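You operate a simulated robot arm through the tools that you are given. There is no shell and no other tool.

You are at the controls of a simulated robot arm. One attempt, no reset.

JOB
Grind the beans in the iron mill fine and put one scoop of the grounds into the coffee pot.
Fine: tin scoop back in its place, mill drawer shut, lid on the pot. Set down upright: tin scoop.
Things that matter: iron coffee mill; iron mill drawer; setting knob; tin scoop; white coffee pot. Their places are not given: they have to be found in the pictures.

Only the result counts: the job must be done as asked and must still hold three seconds after the hand-in. Knocking over, shifting, dropping, spilling or breaking anything else fails it. Lids that push on must go on centred and level and be pressed home; caps that screw on are set level and turned clockwise until they are tight.

ROBOT AND FRAMES
A 7-joint arm with a two-finger parallel gripper, fixed in place. Base frame: the origin is at the foot of the arm, x ahead of it, y to its left, z up; the work surface is at about z = 887. Units: mm, degrees, N and s.
With the tool pointing down near the work surface it reaches from about 300 to 700 mm from the base axis. Its first joint turns from -66.0 to 66.0 degrees. Payload 1.57 kg.
The tool frame sits at the grasp point between the pads (the TCP): z along the fingers, y along the line on which they close. The tips reach 30 mm beyond it. Largest opening 110 mm; finger width 24, thickness 12; the body of the gripper, 48 by 112 mm, starts 78 mm behind the TCP.
Orientation is that of the tool frame in the base frame, as a unit quaternion [w, x, y, z]. With the fingers straight down and closing along the base's y, the tool's x points along the base's -x, its y along +y and its z along -z.

CONTROLS
- The arm moves only by the tool play_rows. Its argument "series" is a list of rows, each a list of 3 entries, a list of its own where there are three numbers: the shift along the base's x, y, z in mm, then the turn, a rotation vector about the base's x, y, z in degrees, then the finger opening in mm, from 0 to 110. In form: [[[x, y, z], [wx, wy, wz], grip], ...]. A call has 1 to 20 rows; each row shifts and turns the commanded pose from where the row before left it. Each row takes 0.2 s and may step no farther than 50 mm and 8.6 degrees from the row before; otherwise, or with a gripper value out of range, the whole call is refused. A pose out of reach is approached as far as the arm can. The call stops where the force on the tool passes 40 N (or 10 N more than at its start, if that is more) or the arm is blocked; 0.2 s more then pass. The fingers move at their own pace (about 108 mm/s each) and stop on an object; they squeeze with about 43 N. The grip force told is the motor's: it shows also when the fingers shut on nothing. Time passes only in rows, and 0.2 s behind the last, so rows that do not move let the fingers close. The reply holds the time, the measured pose of the TCP, the force on the tool along the base axes, the opening and the grip force, in the units named above and with some noise, with the torque about the TCP (base axes, N m) and any sound that the robot's microphone picked up, and new pictures: "show" is both (left out), scene, wrist or none.
- Cameras (640 x 400 px; columns grow to the right, rows downward): "scene" is fixed at [150.3, -374.9, 1426.7]; the picture's right is [0.90, -0.43, 0.00], its down [-0.15, -0.31, -0.94] and it looks along [0.40, 0.85, -0.34] (base axes); focal length 304 px, centre (320, 200). "wrist" rides on the gripper at [70, 16, -141] in the tool frame; the picture's right is [-0.23, 0.97, 0.00], its down [-0.85, -0.20, -0.48] and it looks along [-0.47, -0.11, 0.88] (tool axes); focal length 222 px, centre (320, 200).
- point_at(camera, pixels): there is no depth. For up to 12 entries [column, row, z] of the newest picture of that camera ("zoom" is the newest enlarged one), the place [x, y] in the base frame at which the ray of that pixel passes the height z, good to about 2 mm. It takes no simulated time.
- inspect(camera, box): a new picture of the part [left, top, right, bottom] of that camera's present view, enlarged. It takes no simulated time.
- sign_off(): hands the job in; it is judged then, once.

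Open the gripper and draw the arm clear of the work before you hand the job in, unless the task says otherwise.

The tools are called after ">>>" as a command line: name --argument value ..., lists and objects as JSON in quotes. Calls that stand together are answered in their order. play_rows: Moves the arm, as the interface text tells. Its arguments: {"type":"object","properties":{"series":{"type":"array","items":{"type":"array"}},"show":{"type":"string","enum":["both","scene","wrist","none"]}},"required":["series"]} The other tools are called the same way: point_at (camera, pixels) gives the place at which the rays of pixels pass given heights; inspect (camera, box) takes an enlarged picture of a part of a camera's view; sign_off () hands the job in.

At the start:

```text
time_s: 0.0
ee_pos: [319.2, 107.8, 1327.6]
ee_rot: [0.0, 0.0, 1.0, 0.0]
contact_force: [-0.6, 0.1, -0.7]
wrist_torque: [-0.01, -0.02, 0.03]
finger_gap: 109.8
grip_force: 0.0
```

scene: 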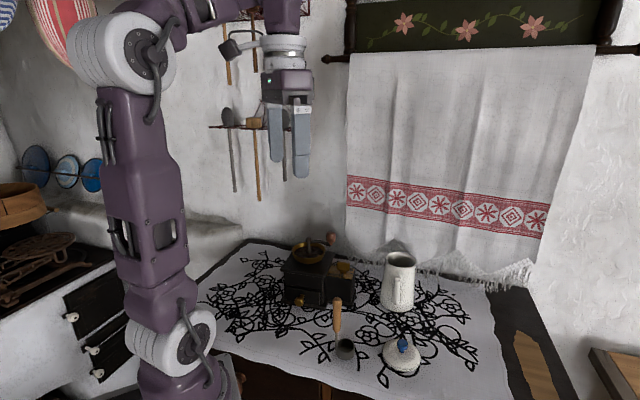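
wrist: 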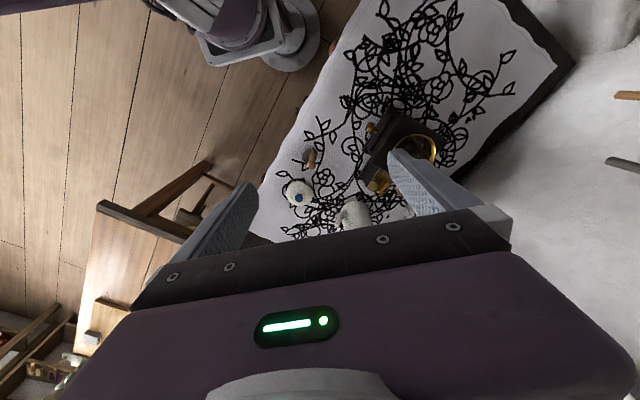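

The scene shows the mill around (315,270), the pot at (398,282), the scoop at (342,330), the lid at (402,355). I enlarge these areas to study them.

>>> inspect --camera "scene" --box '[260, 220, 380, 320]'

>>> inspect --camera "scene" --box '[310, 240, 450, 390]'

>>> inspect --camera "wrist" --box '[270, 80, 470, 240]'

```text
4.00 times, centred on (320, 270) of scene
```

zoom: 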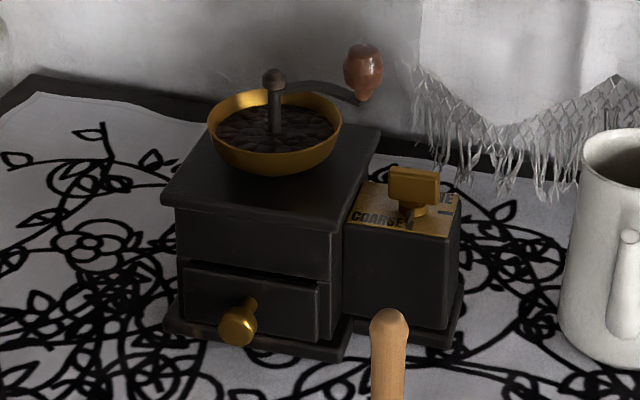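

```text
2.67 times, centred on (380, 315) of scene
```

zoom: 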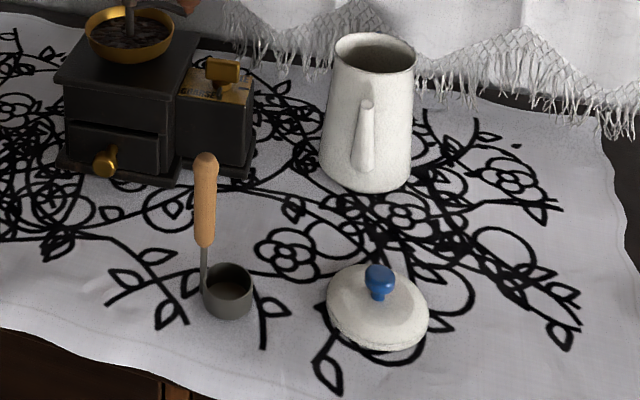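

```text
2.50 times, centred on (370, 160) of wrist
```

zoom: 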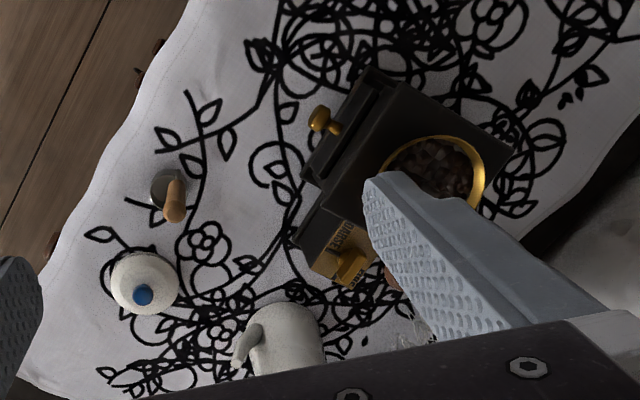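

I query base-frame positions for the main items from the scene view at guessed heights.

>>> point_at --camera "scene" --pixels '[[345.5, 357, 887], [345.5, 343, 917], [337, 299, 1030], [397, 310, 887], [400.5, 258.5, 1040], [402, 366, 887], [402, 341, 925], [299.5, 301, 910], [308.7, 240, 1040], [330.7, 237, 1040], [343, 266, 990], [326, 310, 887]]'

>>> point_at --camera "wrist" --pixels '[[308, 165, 887], [308, 165, 917], [311, 158, 1000], [299, 194, 887], [299, 197, 920], [370, 127, 910], [377, 187, 990], [415, 150, 990]]'

```text
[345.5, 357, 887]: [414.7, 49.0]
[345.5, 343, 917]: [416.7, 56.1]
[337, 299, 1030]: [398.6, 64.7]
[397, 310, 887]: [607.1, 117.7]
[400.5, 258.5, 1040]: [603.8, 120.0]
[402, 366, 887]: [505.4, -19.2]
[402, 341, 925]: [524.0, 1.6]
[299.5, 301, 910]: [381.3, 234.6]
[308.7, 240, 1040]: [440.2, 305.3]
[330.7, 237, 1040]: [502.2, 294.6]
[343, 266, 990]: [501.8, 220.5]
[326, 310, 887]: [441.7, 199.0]
```

```text
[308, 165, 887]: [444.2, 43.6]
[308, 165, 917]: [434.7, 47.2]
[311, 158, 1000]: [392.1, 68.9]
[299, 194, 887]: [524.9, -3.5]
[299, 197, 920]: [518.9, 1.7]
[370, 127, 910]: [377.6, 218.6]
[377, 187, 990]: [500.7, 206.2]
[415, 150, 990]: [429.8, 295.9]
```

I move the hand closer above the mill (well above everything) for a better wrist view.

>>> play_rows --series '[[[0, 30, -40], [0, 0, 0], 110], [[0, 30, -40], [0, 0, 0], 110], [[-10, 30, -40], [0, 0, 0], 110], [[0, 0, 0], [0, 0, 0], 110]]'

```text
refused: row 3 steps farther than a row can; nothing moved
```

Row 3's step was just over 50 mm; I split it smaller.

>>> play_rows --series '[[[0, 25, -35], [0, 0, 0], 110], [[0, 25, -35], [0, 0, 0], 110], [[-5, 25, -35], [0, 0, 0], 110], [[-5, 15, -25], [0, 0, 0], 110], [[0, 0, 0], [0, 0, 0], 110]]'

```text
time_s: 1.2
ee_pos: [310.4, 197.3, 1198.6]
ee_rot: [0.0, 0.001, 1.0, -0.001]
contact_force: [-1.0, -0.3, 0.0]
wrist_torque: [-0.01, -0.01, 0.03]
finger_gap: 109.9
grip_force: 0.1
```

scene: 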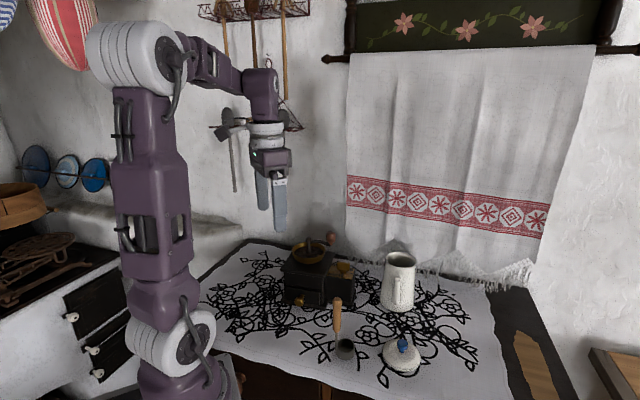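
wrist: 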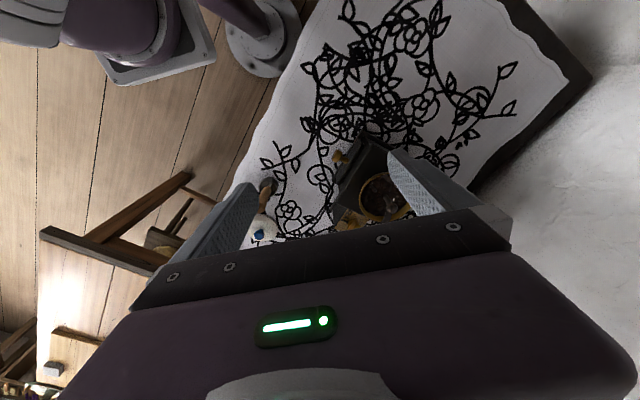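

The mill is hidden at the bottom of the view near (370,190); moving forward ~110 mm will centre it in the upper half.

>>> play_rows --series '[[[40, 0, 0], [0, 0, 0], 110], [[40, 0, 0], [0, 0, 0], 110], [[40, 0, 0], [0, 0, 0], 110], [[0, 0, 0], [0, 0, 0], 110]]' --show "wrist"

>>> inspect --camera "wrist" --box '[220, 40, 460, 220]'

```text
time_s: 2.2
ee_pos: [430.0, 196.0, 1198.1]
ee_rot: [0.0, -0.001, 1.0, 0.0]
contact_force: [-0.5, 0.2, 0.3]
wrist_torque: [0.02, 0.01, 0.02]
finger_gap: 110.0
grip_force: 0.1
```

wrist: 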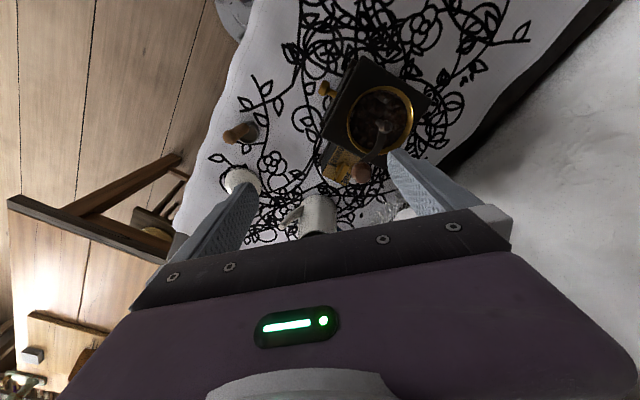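

```text
2.22 times, centred on (340, 130) of wrist
```

zoom: 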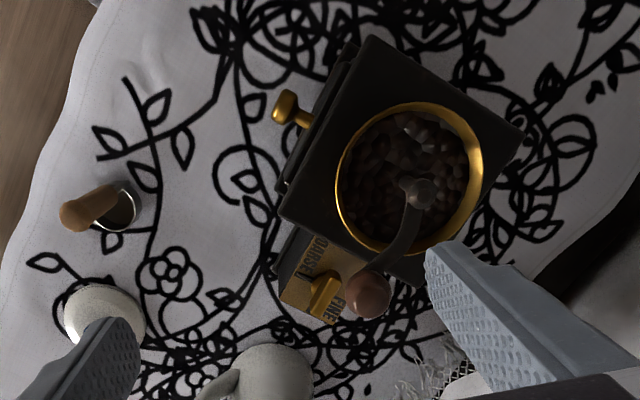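

The setting plate with COARSE/FINE is at about (345,165); I enlarge it and the crank.

>>> inspect --camera "wrist" --box '[310, 110, 400, 190]'

>>> inspect --camera "scene" --box '[310, 230, 370, 290]'

>>> inspect --camera "scene" --box '[180, 80, 340, 180]'

```text
5.00 times, centred on (355, 150) of wrist
```

zoom: 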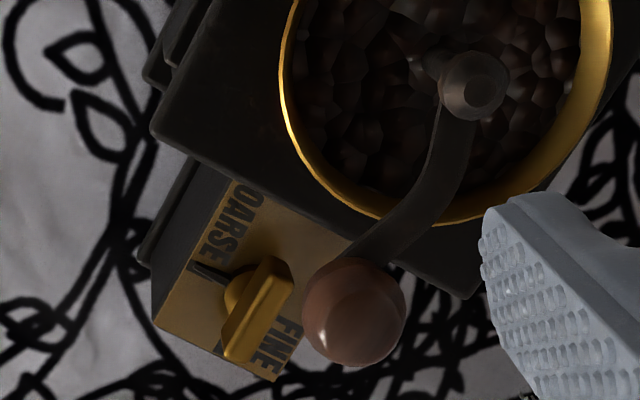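

```text
6.67 times, centred on (340, 260) of scene
```

zoom: 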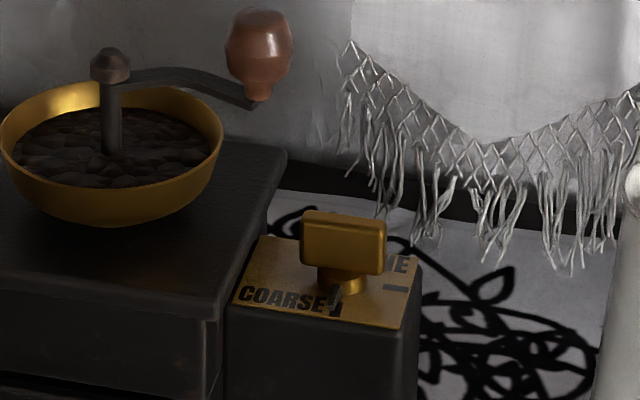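

```text
4.00 times, centred on (260, 130) of scene
```

zoom: 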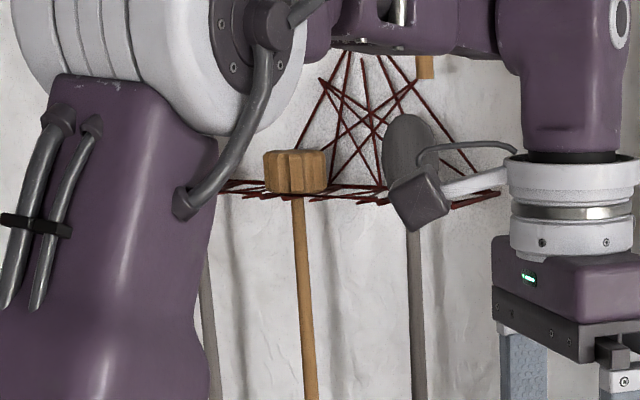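

I move forward and a bit lower so the camera sits directly above the setting knob (tips stay above ~1100, clear of pot and crank).

>>> play_rows --series '[[[45, 0, 0], [0, 0, 0], 110], [[45, 0, -10], [0, 0, 0], 110], [[45, 0, -20], [0, 0, 0], 110], [[0, 0, -30], [0, 0, 0], 110], [[0, 0, 0], [0, 0, 0], 110]]'

>>> inspect --camera "wrist" --box '[260, 20, 420, 120]'

```text
time_s: 3.4
ee_pos: [565.0, 196.0, 1137.7]
ee_rot: [0.0, 0.0, 1.0, 0.0]
contact_force: [-0.3, 0.1, 0.1]
wrist_torque: [-0.01, 0.01, 0.01]
finger_gap: 109.7
grip_force: 0.0
```

scene: 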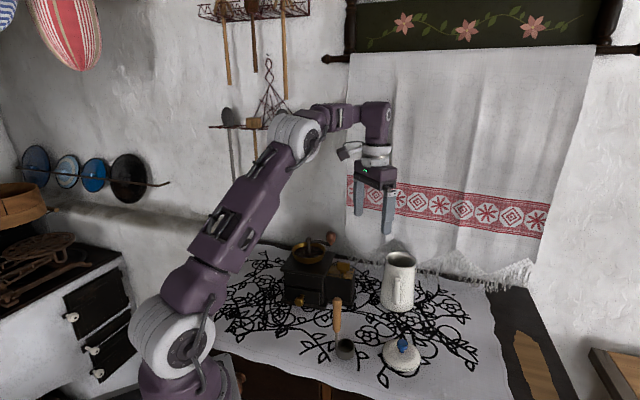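
wrist: 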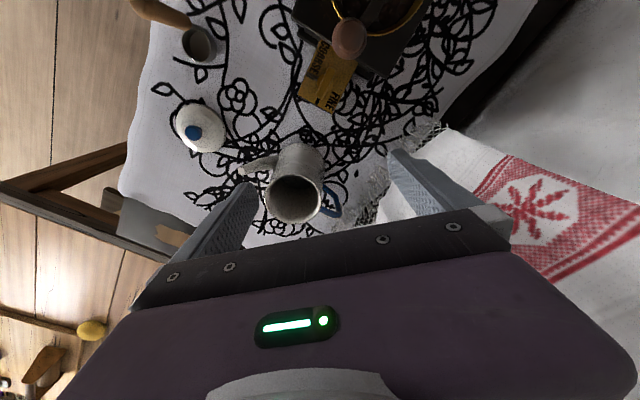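

```text
4.00 times, centred on (340, 70) of wrist
```

zoom: 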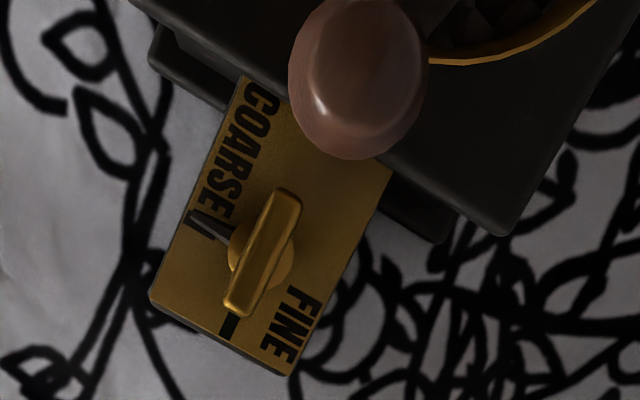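

The pointer (perpendicular to the wing bar) points to the COARSE tick, and FINE is ~90° counter-clockwise from above. I triangulate knob, plate, crank using both cameras.

>>> point_at --camera "zoom" --pixels '[[262, 253, 960], [262, 253, 990], [262, 253, 1020], [285, 197, 990], [240, 308, 990], [228, 325, 965], [192, 228, 965], [245, 75, 965], [392, 168, 965], [150, 297, 965], [290, 375, 965], [360, 60, 1040]]'

>>> point_at --camera "scene" --pixels '[[343.5, 263.5, 960], [343.5, 263.5, 990], [343.5, 263.5, 1020], [328, 275, 960], [328, 275, 980], [361.5, 278.5, 940], [361.5, 278.5, 960], [361.5, 278.5, 980], [352.5, 269.5, 960], [330.7, 236, 1020], [330.7, 236, 1040], [330.7, 236, 1060]]'

```text
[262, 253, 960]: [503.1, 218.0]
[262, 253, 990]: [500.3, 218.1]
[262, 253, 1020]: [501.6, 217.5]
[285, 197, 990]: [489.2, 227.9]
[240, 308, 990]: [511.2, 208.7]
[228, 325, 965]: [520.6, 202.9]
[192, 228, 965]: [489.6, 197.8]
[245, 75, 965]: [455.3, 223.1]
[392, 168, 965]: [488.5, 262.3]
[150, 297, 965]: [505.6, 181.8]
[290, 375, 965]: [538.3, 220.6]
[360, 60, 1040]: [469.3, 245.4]
```

```text
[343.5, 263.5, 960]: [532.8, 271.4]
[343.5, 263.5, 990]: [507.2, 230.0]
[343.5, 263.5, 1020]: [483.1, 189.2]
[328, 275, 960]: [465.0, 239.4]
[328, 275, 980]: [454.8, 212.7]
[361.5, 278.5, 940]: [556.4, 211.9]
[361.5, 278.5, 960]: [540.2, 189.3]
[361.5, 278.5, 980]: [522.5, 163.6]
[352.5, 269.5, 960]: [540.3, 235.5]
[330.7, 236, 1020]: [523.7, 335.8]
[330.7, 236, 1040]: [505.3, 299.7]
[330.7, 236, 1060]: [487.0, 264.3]
```

Knob axis ≈ (501,218), wing aligned at −40°. I check heights of wing and crank handle from the scene view to plan clearance.

>>> point_at --camera "scene" --pixels '[[343.5, 262.5, 995], [343.5, 262.5, 1005], [345.5, 272, 975], [345.5, 272, 985], [330.5, 231.3, 1080], [330.5, 231.3, 1090], [330.5, 245, 1045], [330.5, 245, 1055], [308.5, 237.2, 1050], [308.5, 237.2, 1070]]'

>>> inspect --camera "wrist" --box '[120, 0, 280, 100]'

>>> inspect --camera "wrist" --box '[160, 80, 360, 230]'

```text
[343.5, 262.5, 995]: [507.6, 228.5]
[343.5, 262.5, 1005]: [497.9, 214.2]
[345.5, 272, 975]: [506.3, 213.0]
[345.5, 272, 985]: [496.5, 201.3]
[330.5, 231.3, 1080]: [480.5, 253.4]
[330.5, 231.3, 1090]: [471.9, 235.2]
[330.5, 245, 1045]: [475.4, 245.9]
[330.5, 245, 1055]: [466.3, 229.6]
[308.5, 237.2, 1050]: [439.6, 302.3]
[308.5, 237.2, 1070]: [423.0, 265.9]
```

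```text
4.00 times, centred on (200, 50) of wrist
```

zoom: 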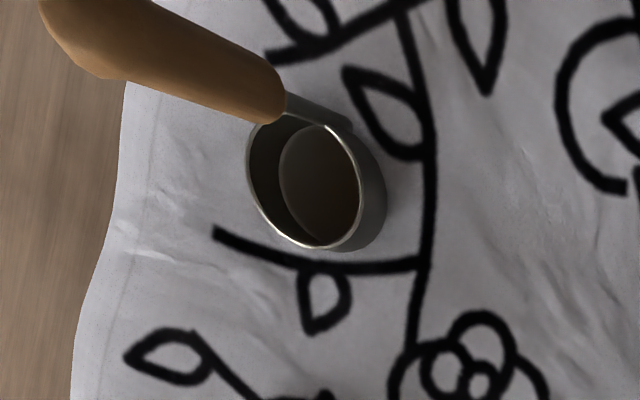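

```text
2.67 times, centred on (260, 155) of wrist
```

zoom: 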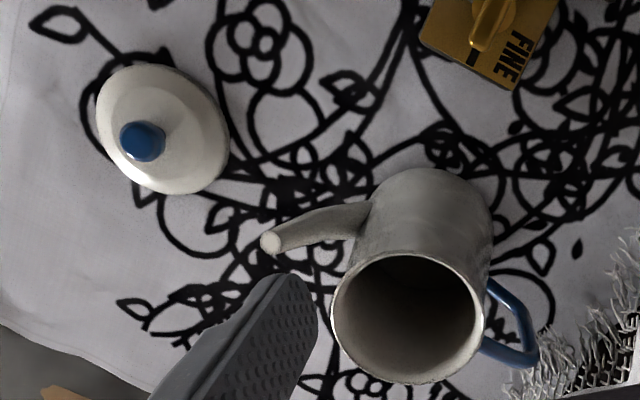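

Wing top ≈ z 1001, handle top ≈ 1087. I yaw −40° over the knob axis (501,218) with the fingers 40 mm apart and stop above it to check alignment.

>>> play_rows --series '[[[-13, 5, 0], [0, 0, -8], 60], [[-13, 5, 0], [0, 0, -8], 40], [[-13, 4, 0], [0, 0, -8], 40], [[-13, 4, 0], [0, 0, -8], 40], [[-12, 4, 0], [0, 0, -8], 40], [[0, 0, 0], [0, 0, 0], 40]]'

>>> inspect --camera "wrist" --box '[240, 60, 480, 230]'

>>> inspect --camera "scene" --box '[260, 170, 420, 290]'

```text
time_s: 4.8
ee_pos: [499.9, 219.0, 1137.4]
ee_rot: [0.0, 0.343, 0.939, 0.0]
contact_force: [-0.6, -0.2, 0.0]
wrist_torque: [0.02, -0.01, 0.02]
finger_gap: 40.1
grip_force: 0.0
```

scene: 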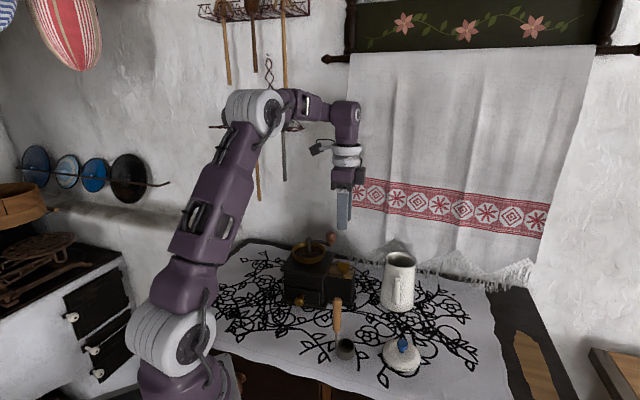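
wrist: 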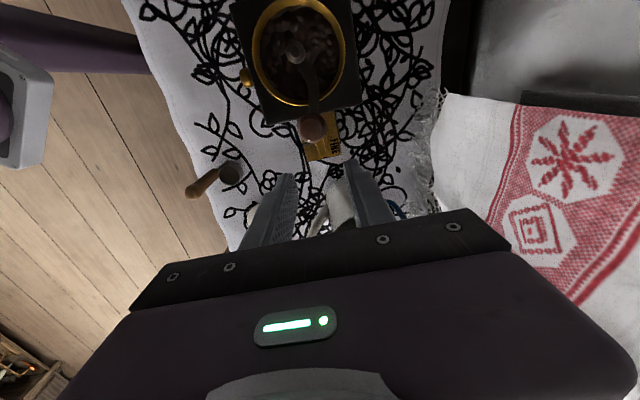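

```text
2.35 times, centred on (360, 145) of wrist
```

zoom: 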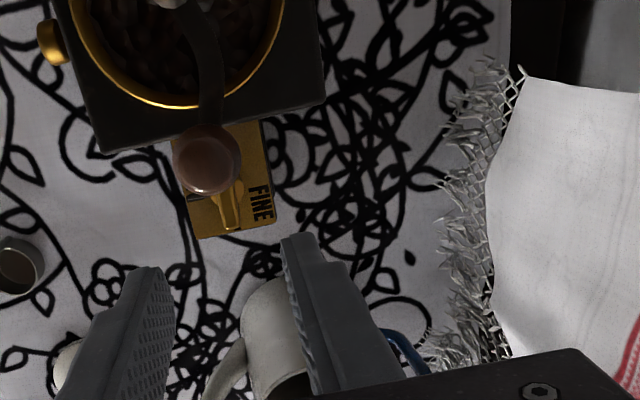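

```text
3.33 times, centred on (340, 230) of scene
```

zoom: 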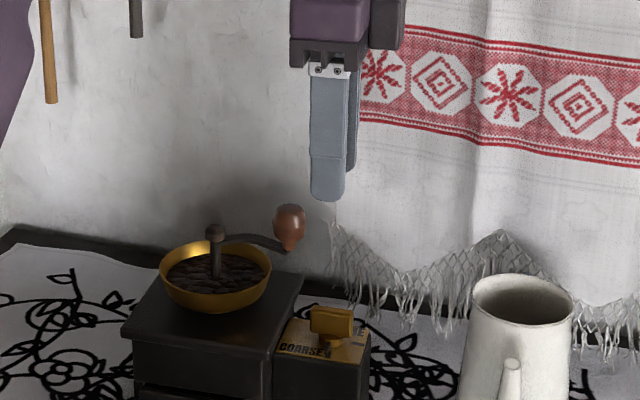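

I check the mill's exact yaw with the plate's and lid's edges in the newest zoomed views.

>>> inspect --camera "wrist" --box '[280, 90, 360, 170]'

>>> point_at --camera "wrist" --pixels '[[266, 124.5, 1010], [362, 103.5, 1010], [309, 162, 972], [341, 154, 972], [336, 111, 972]]'

```text
5.00 times, centred on (320, 130) of wrist
```

zoom: 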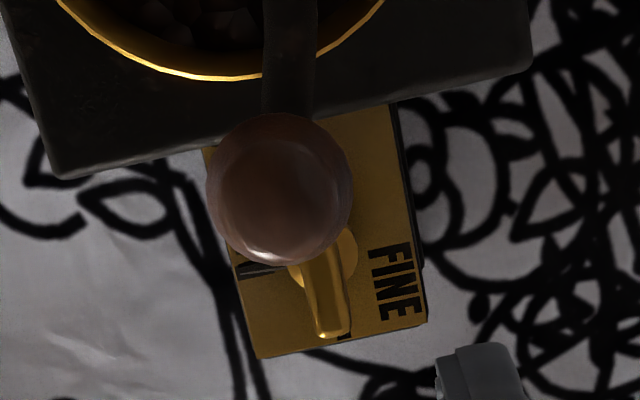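

```text
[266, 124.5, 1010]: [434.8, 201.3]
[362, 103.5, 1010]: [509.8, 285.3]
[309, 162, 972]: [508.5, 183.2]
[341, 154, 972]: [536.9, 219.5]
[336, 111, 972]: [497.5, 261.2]
```

Mill yaw ≈ 49°, so −40° tool yaw is aligned. I descend to TCP z≈1015 and close on the wing.

>>> play_rows --series '[[[0.5, -0.5, -40], [0, 0, 0], 40], [[0, 0, -40], [0, 0, 0], 40], [[0, 0, -25], [0, 0, 0], 40], [[0, 0, -17], [0, 0, 0], 40], [[0, 0, 0], [0, 0, 0], 40]]'

>>> inspect --camera "scene" --box '[300, 210, 380, 290]'

```text
time_s: 6.0
ee_pos: [501.0, 218.7, 1015.4]
ee_rot: [0.0, 0.342, 0.94, 0.0]
contact_force: [0.4, 0.1, 1.3]
wrist_torque: [0.03, -0.03, 0.02]
finger_gap: 39.8
grip_force: 0.1
```

scene: 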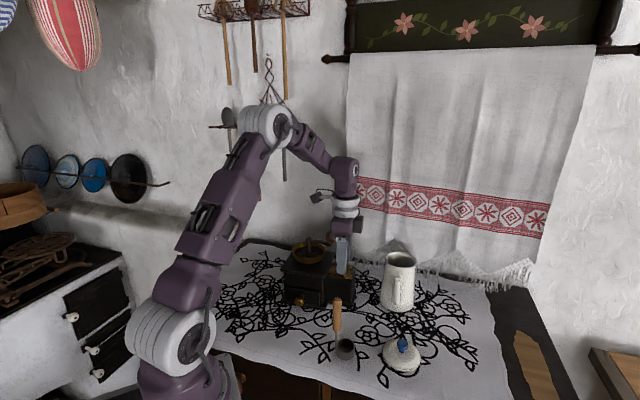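
wrist: 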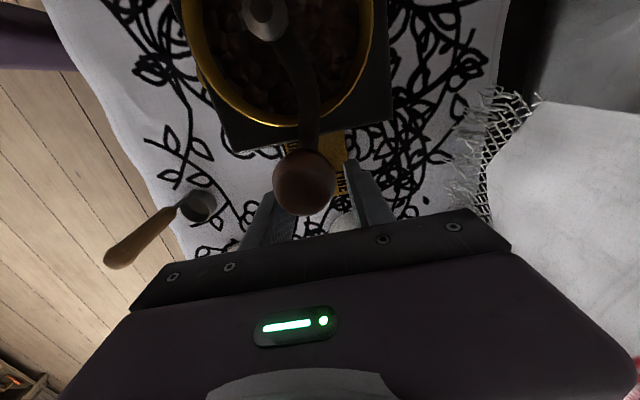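

```text
5.00 times, centred on (340, 250) of scene
```

zoom: 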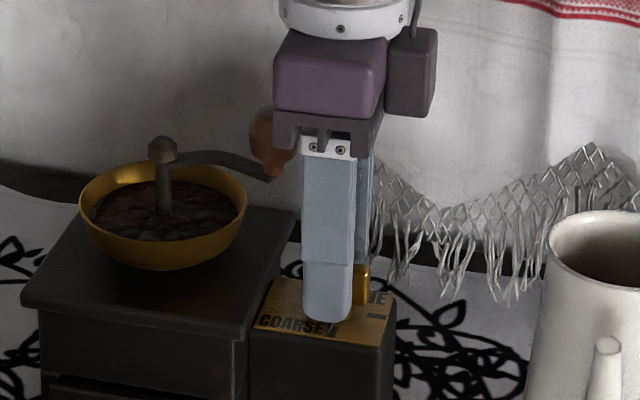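

The fingers straddle the wing (visible gold to the right of the near finger) with the body above the crank handle. I close the gripper.

>>> play_rows --series '[[[0, 0, 0], [0, 0, 0], 0], [[0, 0, 0], [0, 0, 0], 0], [[0, 0, 0], [0, 0, 0], 0]]'

>>> inspect --camera "scene" --box '[300, 210, 380, 290]'

```text
time_s: 6.8
ee_pos: [502.1, 218.7, 1015.6]
ee_rot: [0.0, 0.342, 0.94, 0.0]
contact_force: [6.3, 7.7, 0.7]
wrist_torque: [0.04, -0.24, 0.01]
finger_gap: 10.1
grip_force: 28.3
```

scene: 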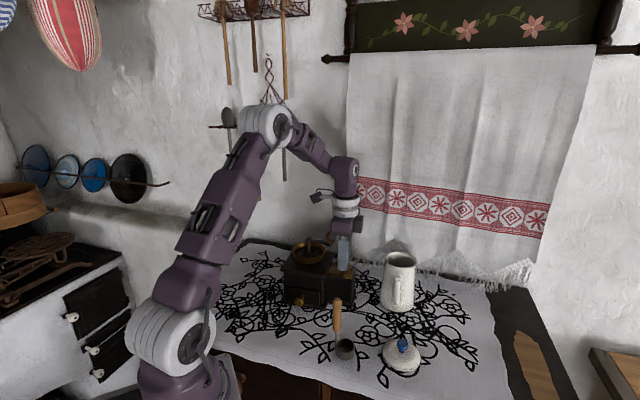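
wrist: 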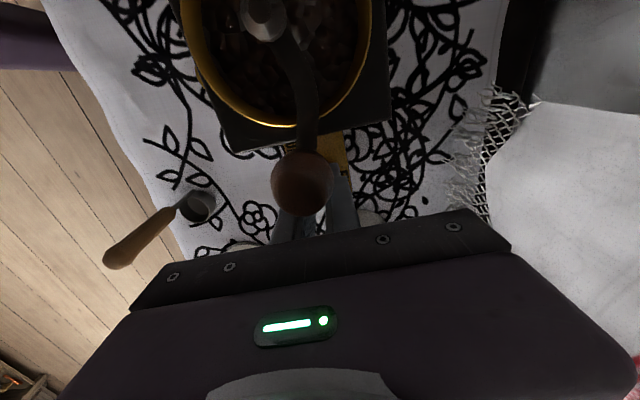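

```text
5.00 times, centred on (340, 250) of scene
```

zoom: 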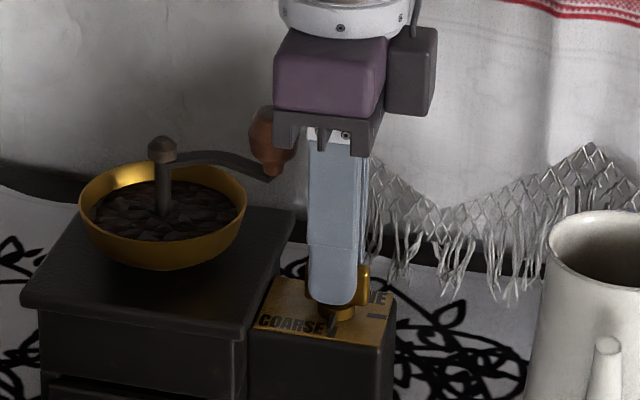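

Gripped with 10 mm gap and about 10 N side load toward +x+y; I shift ~1 mm that way and start turning counter-clockwise in steps.

>>> play_rows --series '[[[0.8, 0.8, 0], [0, 0, 0], 0], [[0, 0, 0], [0, 0, 5], 0], [[0, 0, 0], [0, 0, 5], 0], [[0, 0, 0], [0, 0, 5], 0], [[0, 0, 0], [0, 0, 5], 0]]'

>>> inspect --camera "scene" --box '[300, 210, 380, 290]'

```text
time_s: 8.0
ee_pos: [501.9, 217.5, 1015.3]
ee_rot: [0.0, 0.174, 0.985, -0.001]
contact_force: [-11.0, -12.8, 13.9]
wrist_torque: [-0.16, 0.49, -0.01]
finger_gap: 9.8
grip_force: 27.9
```

scene: 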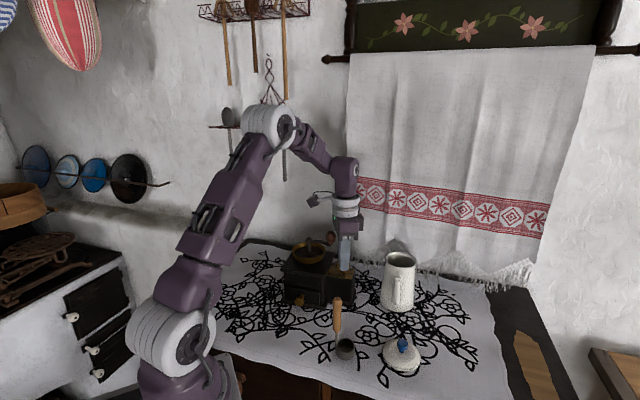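
wrist: 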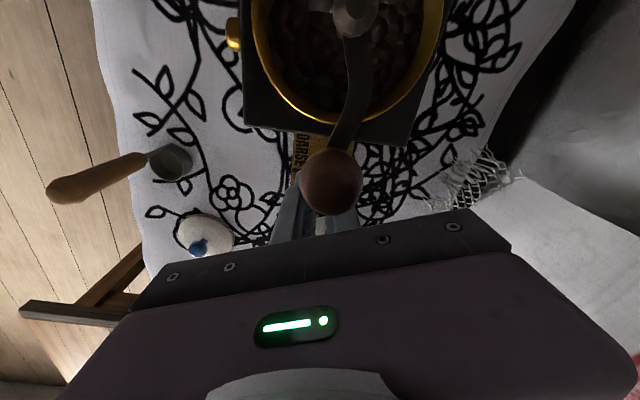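

```text
5.00 times, centred on (340, 250) of scene
```

zoom: 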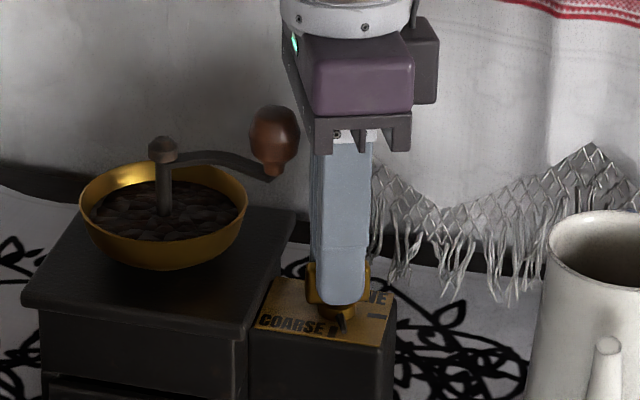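

The knob turned with the gripper (pointer moving off COARSE). I back off the slight side load and continue turning.

>>> play_rows --series '[[[-0.6, -0.6, 0.5], [0, 0, 0], 0], [[0, 0, 0], [0, 0, 6], 0], [[0, 0, 0], [0, 0, 6], 0], [[0, 0, 0], [0, 0, 6], 0], [[0, 0, 0], [0, 0, 6], 0], [[0, 0, 0], [0, 0, 6], 0]]'

>>> inspect --camera "scene" --box '[300, 210, 380, 290]'

```text
time_s: 9.4
ee_pos: [502.0, 219.2, 1014.7]
ee_rot: [0.001, -0.087, 0.996, 0.001]
contact_force: [2.5, -11.5, 0.9]
wrist_torque: [-0.21, -0.26, -0.01]
finger_gap: 10.1
grip_force: 27.6
```

scene: 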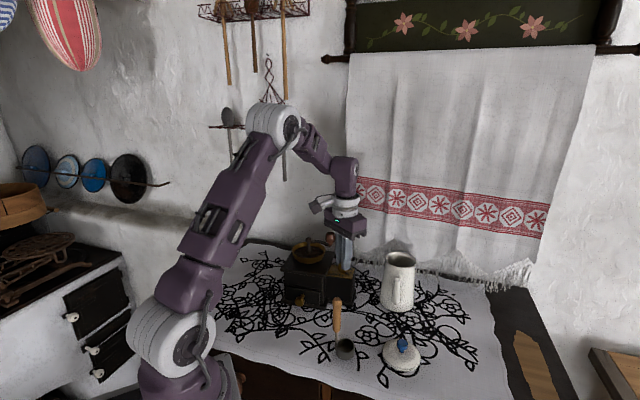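
wrist: 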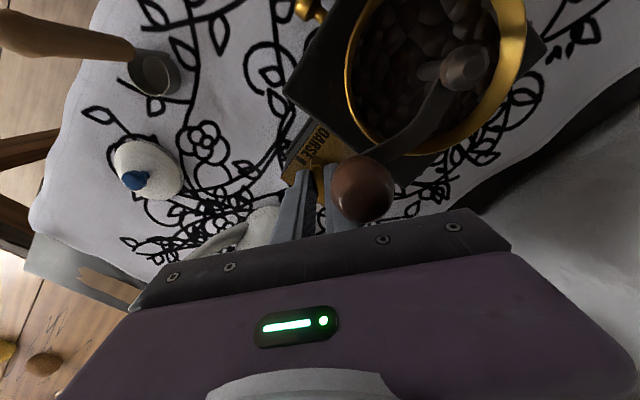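

```text
5.00 times, centred on (340, 250) of scene
```

zoom: 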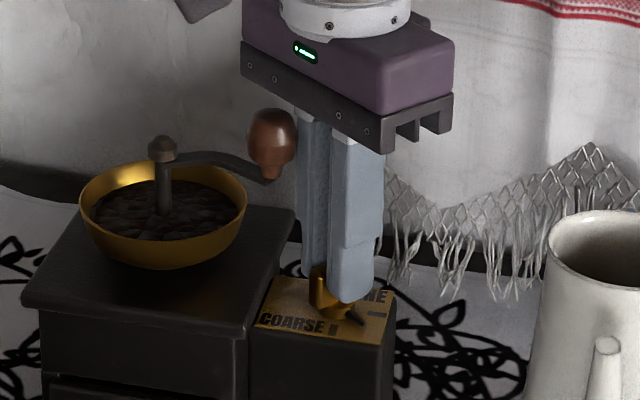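

Pointer is now past mid-way with the handle still clear. I continue the remaining ~40°.

>>> play_rows --series '[[[0, -0.5, 1], [0, 0, 5], 0], [[0, 0, 0], [0, 0, 5], 0], [[0, 0, 0], [0, 0, 5], 0], [[0, 0, 0], [0, 0, 5], 0], [[0, 0, 0], [0, 0, 5], 0], [[0, 0, 0], [0, 0, 5], 0]]'

>>> inspect --camera "scene" --box '[300, 210, 380, 290]'

```text
time_s: 10.8
ee_pos: [501.7, 218.5, 1016.6]
ee_rot: [0.0, -0.343, 0.939, 0.0]
contact_force: [8.5, -0.9, 1.0]
wrist_torque: [-0.39, -0.07, 0.0]
finger_gap: 9.8
grip_force: 27.4
```

scene: 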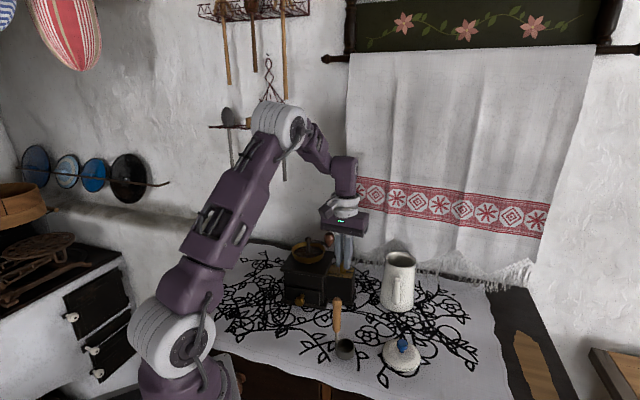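
wrist: 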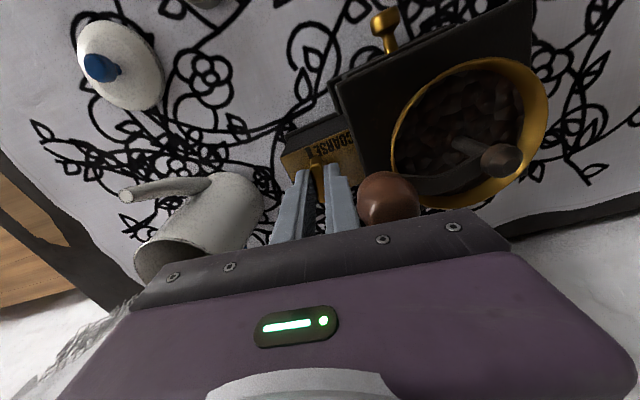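

```text
5.00 times, centred on (340, 250) of scene
```

zoom: 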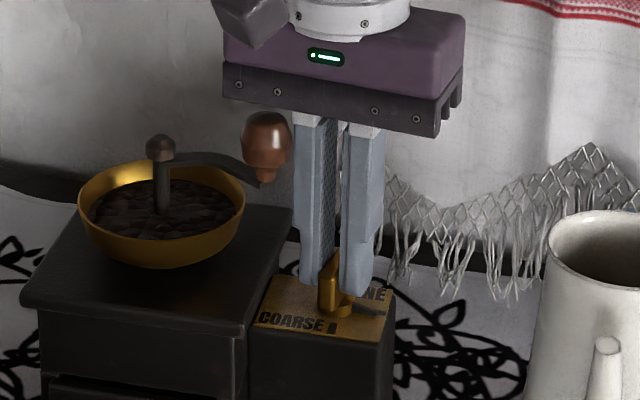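

The pointer is almost at the FINE tick; I turn 8–10° more and check.

>>> play_rows --series '[[[0, 0, 0], [0, 0, 5], 0], [[0, 0, 0], [0, 0, 5], 0], [[0, 0, 0], [0, 0, 0], 0]]'

>>> inspect --camera "scene" --box '[320, 240, 380, 290]'

```text
time_s: 11.6
ee_pos: [501.7, 219.3, 1017.1]
ee_rot: [0.0, -0.423, 0.906, 0.0]
contact_force: [10.6, -1.0, 0.9]
wrist_torque: [-0.36, -0.24, -0.1]
finger_gap: 9.6
grip_force: 27.3
```

scene: 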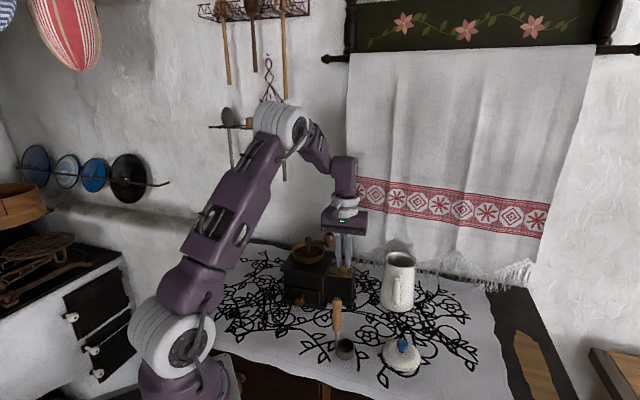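
wrist: 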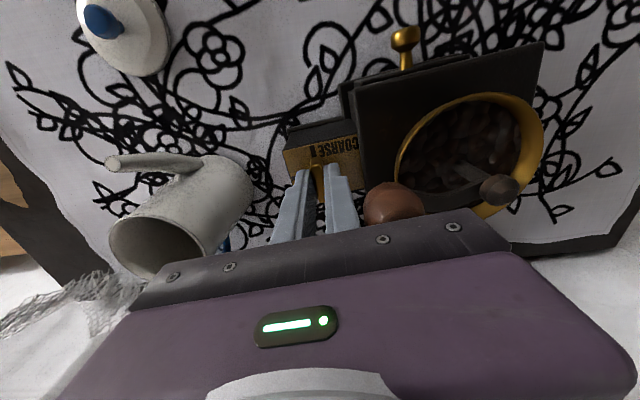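

```text
8.00 times, centred on (350, 265) of scene
```

zoom: 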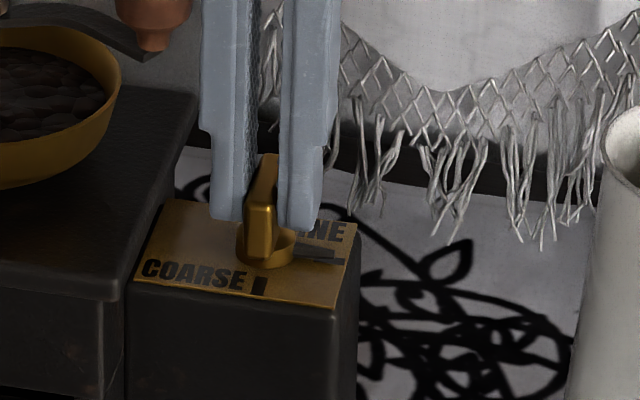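

Pointer overlaps the FINE tick and there's a first bit of twist torque (−0.1 Nm). I try 4° more to see whether it's against its stop.

>>> play_rows --series '[[[-0.4, 0, 0], [0, 0, 4], 0], [[0, 0, 0], [0, 0, 0], 0]]'

>>> inspect --camera "scene" --box '[330, 255, 370, 285]'

```text
time_s: 12.2
ee_pos: [501.7, 218.7, 1017.1]
ee_rot: [0.0, -0.453, 0.891, 0.0]
contact_force: [14.0, -3.1, 0.2]
wrist_torque: [-0.25, -0.49, -0.74]
finger_gap: 11.2
grip_force: 28.8
```

scene: 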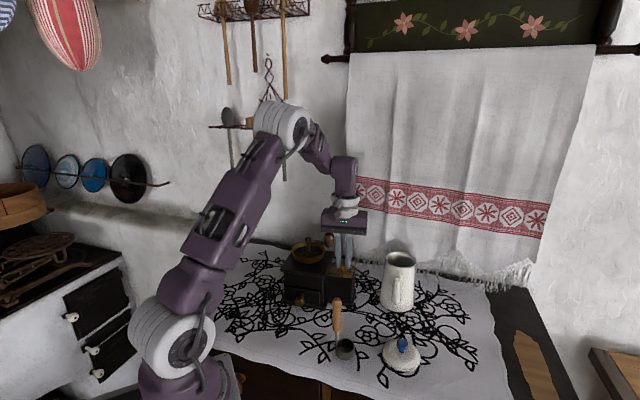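
wrist: 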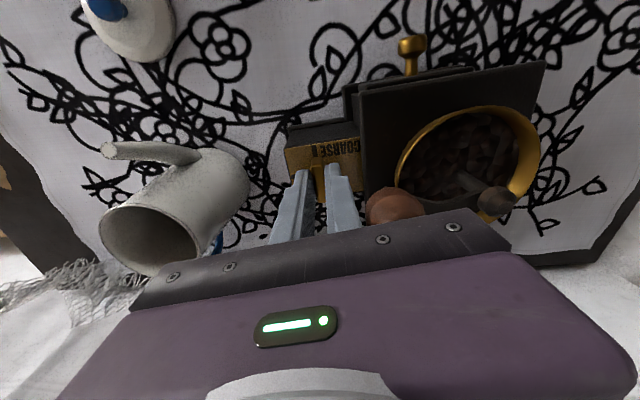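

```text
13.33 times, centred on (350, 270) of scene
```

zoom: 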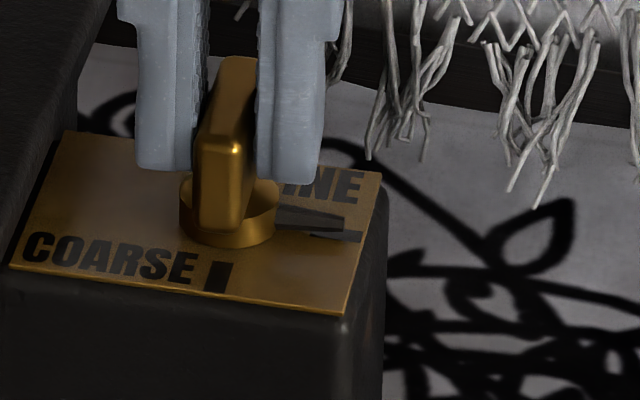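

Twist torque rose to −0.74 Nm: the knob is at its FINE stop. I relax the turn, open, and lift straight up.

>>> play_rows --series '[[[0, 0, 0], [0, 0, -3.5], 0], [[0, 0, 0], [0, 0, 0], 22], [[0, 0, 0], [0, 0, 0], 22], [[0, 0, 30], [0, 0, 0], 22], [[0, 0, 45], [0, 0, 0], 22], [[0, 0, 45], [0, 0, 0], 22], [[0, 0, 0], [0, 0, 0], 22]]'

>>> inspect --camera "scene" --box '[330, 255, 370, 285]'

```text
time_s: 13.8
ee_pos: [499.6, 218.5, 1136.5]
ee_rot: [-0.001, -0.427, 0.904, 0.0]
contact_force: [-0.3, 0.1, 0.0]
wrist_torque: [0.0, 0.0, 0.03]
finger_gap: 22.0
grip_force: 0.0
```

scene: 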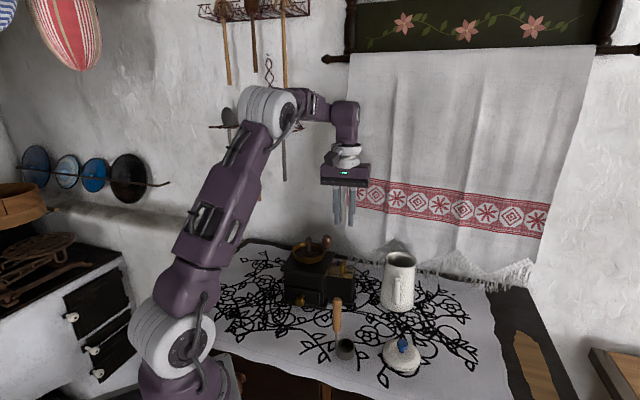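
wrist: 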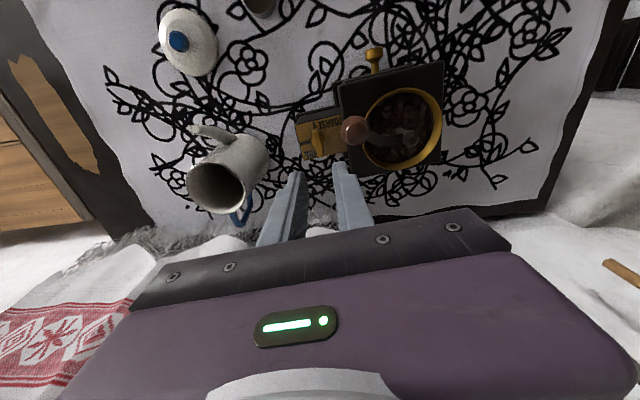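

```text
13.33 times, centred on (350, 270) of scene
```

zoom: 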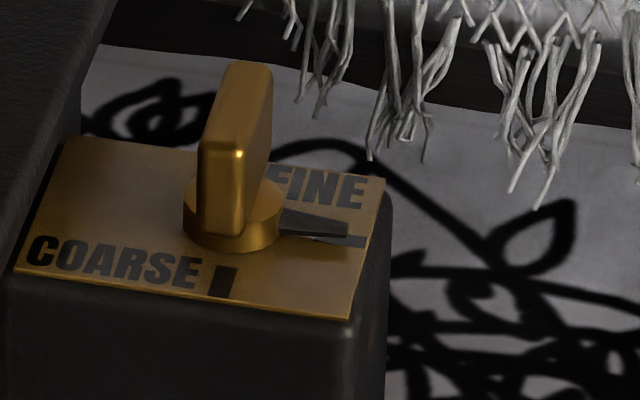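

FINE is set. Now I locate the crank axis (post) and handle precisely in this view.

>>> inspect --camera "wrist" --box '[320, 60, 480, 180]'

>>> inspect --camera "scene" --box '[270, 220, 350, 300]'

```text
3.33 times, centred on (400, 120) of wrist
```

zoom: 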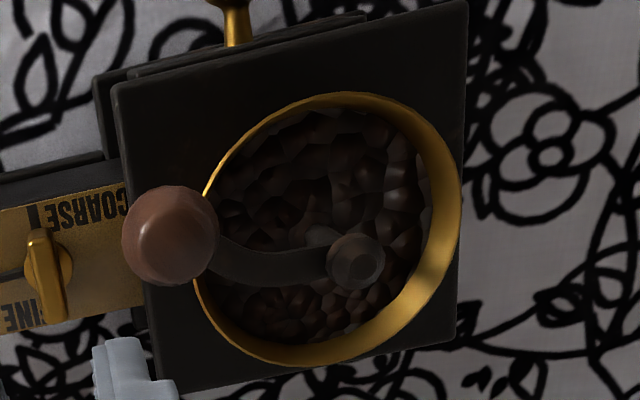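

```text
5.00 times, centred on (310, 260) of scene
```

zoom: 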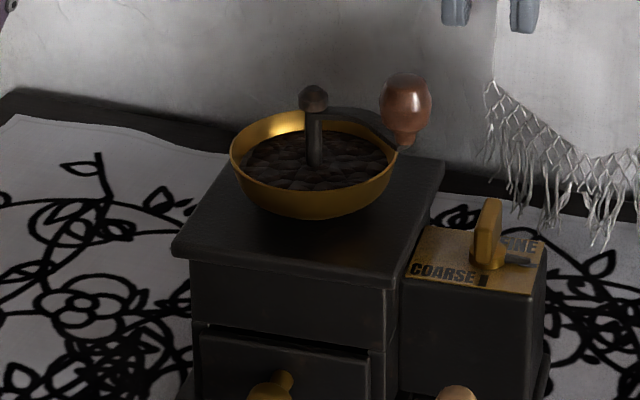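

>>> point_at --camera "wrist" --pixels '[[410.5, 137.4, 1040], [410.5, 137.4, 1060], [410.5, 137.4, 1080], [355, 130, 1050], [355, 130, 1070], [355, 130, 1090], [338, 88, 1010], [385, 168, 1010], [446, 60, 1010]]'

>>> point_at --camera "scene" --pixels '[[308.8, 239.4, 1040], [308.8, 239.4, 1060], [308.8, 239.4, 1080], [327, 240.6, 1050], [327, 240.6, 1070], [327, 240.6, 1090], [309, 260, 990], [309, 260, 1010], [309, 260, 1030]]'

```text
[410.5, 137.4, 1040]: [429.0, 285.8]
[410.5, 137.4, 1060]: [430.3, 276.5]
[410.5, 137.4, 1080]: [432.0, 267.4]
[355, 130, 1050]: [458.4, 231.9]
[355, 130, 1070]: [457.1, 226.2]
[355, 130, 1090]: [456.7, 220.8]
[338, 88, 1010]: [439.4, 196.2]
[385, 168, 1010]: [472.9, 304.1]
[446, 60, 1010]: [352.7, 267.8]
```

```text
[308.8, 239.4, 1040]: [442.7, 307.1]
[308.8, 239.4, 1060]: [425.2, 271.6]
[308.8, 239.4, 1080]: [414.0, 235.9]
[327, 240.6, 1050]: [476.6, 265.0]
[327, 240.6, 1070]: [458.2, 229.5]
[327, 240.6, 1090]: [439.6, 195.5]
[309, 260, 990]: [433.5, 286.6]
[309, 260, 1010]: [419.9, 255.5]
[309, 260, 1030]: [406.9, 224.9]
```

Post axis ≈ (430,277), handle now ≈ (457,227,1070), radius 57 mm. I yaw back to 0 and go above the handle with the fingers open 60.

>>> play_rows --series '[[[-8, 1.5, 5], [0, 0, -8.5], 60], [[-8, 1.5, 0], [0, 0, -8.5], 60], [[-8, 1.5, 0], [0, 0, -8.5], 60], [[-8, 1.5, 0], [0, 0, -8.5], 60], [[-8, 1.5, 0], [0, 0, -8.5], 60], [[-2.6, 1, 0], [0, 0, -8.1], 60], [[0, 0, 0], [0, 0, 0], 60]]'

>>> inspect --camera "scene" --box '[270, 180, 390, 290]'

>>> inspect --camera "wrist" --box '[240, 60, 440, 220]'

```text
time_s: 15.4
ee_pos: [457.8, 228.4, 1143.3]
ee_rot: [0.0, 0.003, 1.0, 0.0]
contact_force: [-0.4, 0.1, 0.1]
wrist_torque: [-0.02, 0.02, 0.02]
finger_gap: 60.1
grip_force: 0.0
```

scene: 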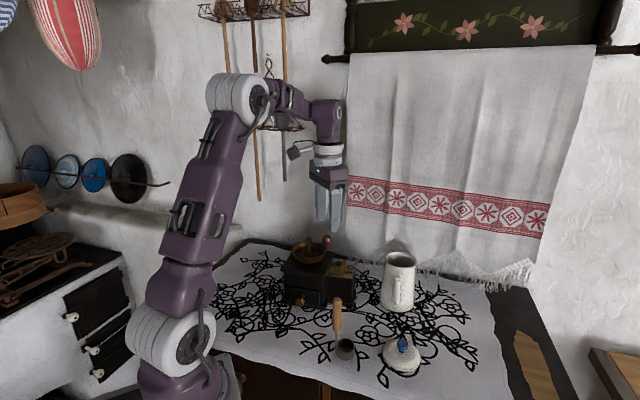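
wrist: 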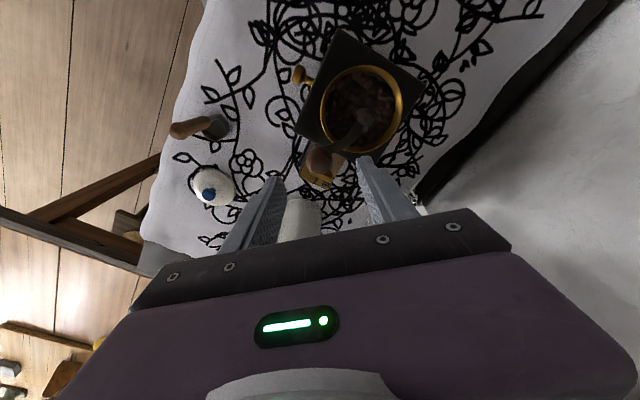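

```text
3.64 times, centred on (330, 235) of scene
```

zoom: 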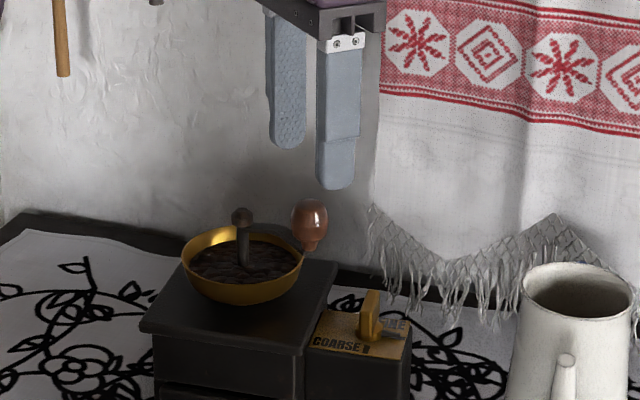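

```text
2.50 times, centred on (340, 140) of wrist
```

zoom: 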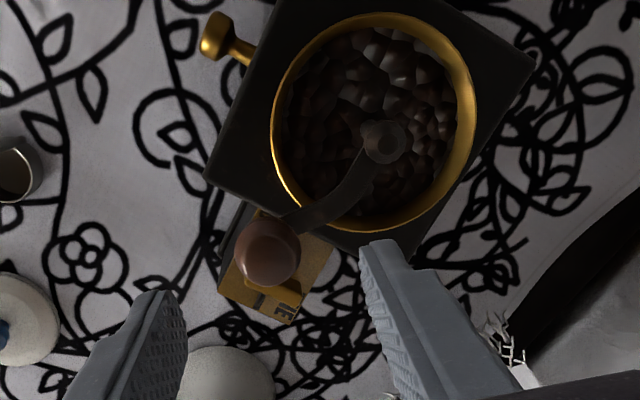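

I confirm post and handle positions from this second viewpoint.

>>> point_at --camera "wrist" --pixels '[[319.2, 159.2, 1060], [319.2, 159.2, 1070], [319.2, 159.2, 1080], [365.2, 116, 1050], [365.2, 116, 1060]]'

```text
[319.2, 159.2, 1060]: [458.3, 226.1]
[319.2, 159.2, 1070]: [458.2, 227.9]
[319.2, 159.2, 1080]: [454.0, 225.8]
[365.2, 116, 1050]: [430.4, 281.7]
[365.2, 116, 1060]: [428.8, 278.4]
```

Consistent. I descend to TCP z≈1083 and close on the handle.

>>> play_rows --series '[[[0, -0.5, -30], [0, 0, 0], 60], [[0, 0, -30], [0, 0, 0], 50], [[0, 0, 0], [0, 0, 0], 0], [[0, 0, 0], [0, 0, 0], 0], [[0, 0, 0], [0, 0, 0], 0]]'

>>> inspect --camera "scene" --box '[270, 180, 390, 290]'

```text
time_s: 16.6
ee_pos: [458.8, 227.4, 1082.7]
ee_rot: [0.001, 0.002, 1.0, 0.0]
contact_force: [2.7, -4.5, 5.7]
wrist_torque: [-0.01, -0.27, -0.02]
finger_gap: 25.0
grip_force: 36.8
```

scene: 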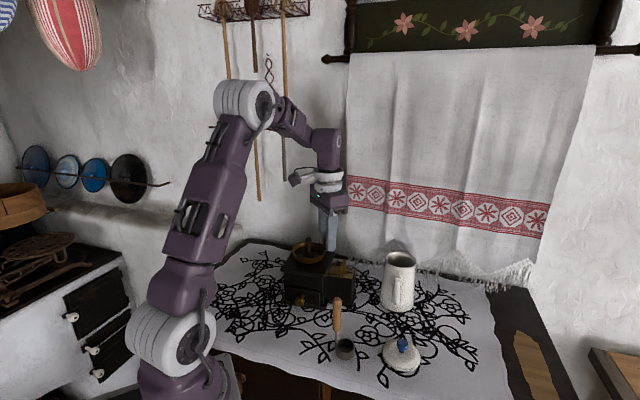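
wrist: 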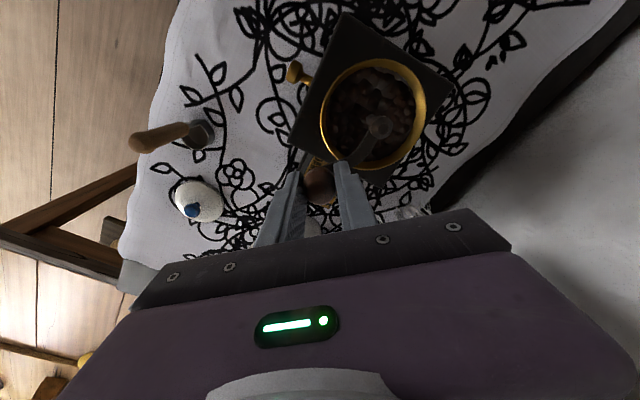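

```text
3.64 times, centred on (330, 235) of scene
```

zoom: 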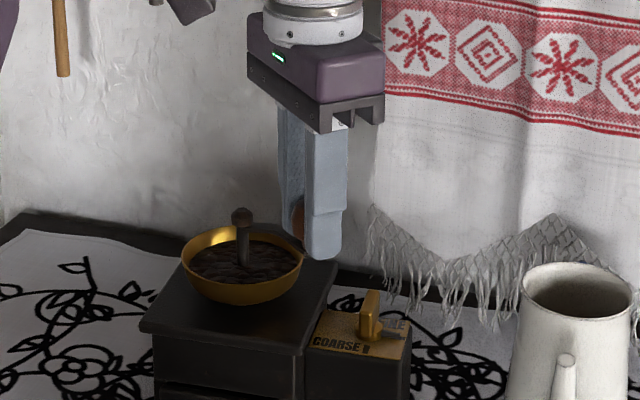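

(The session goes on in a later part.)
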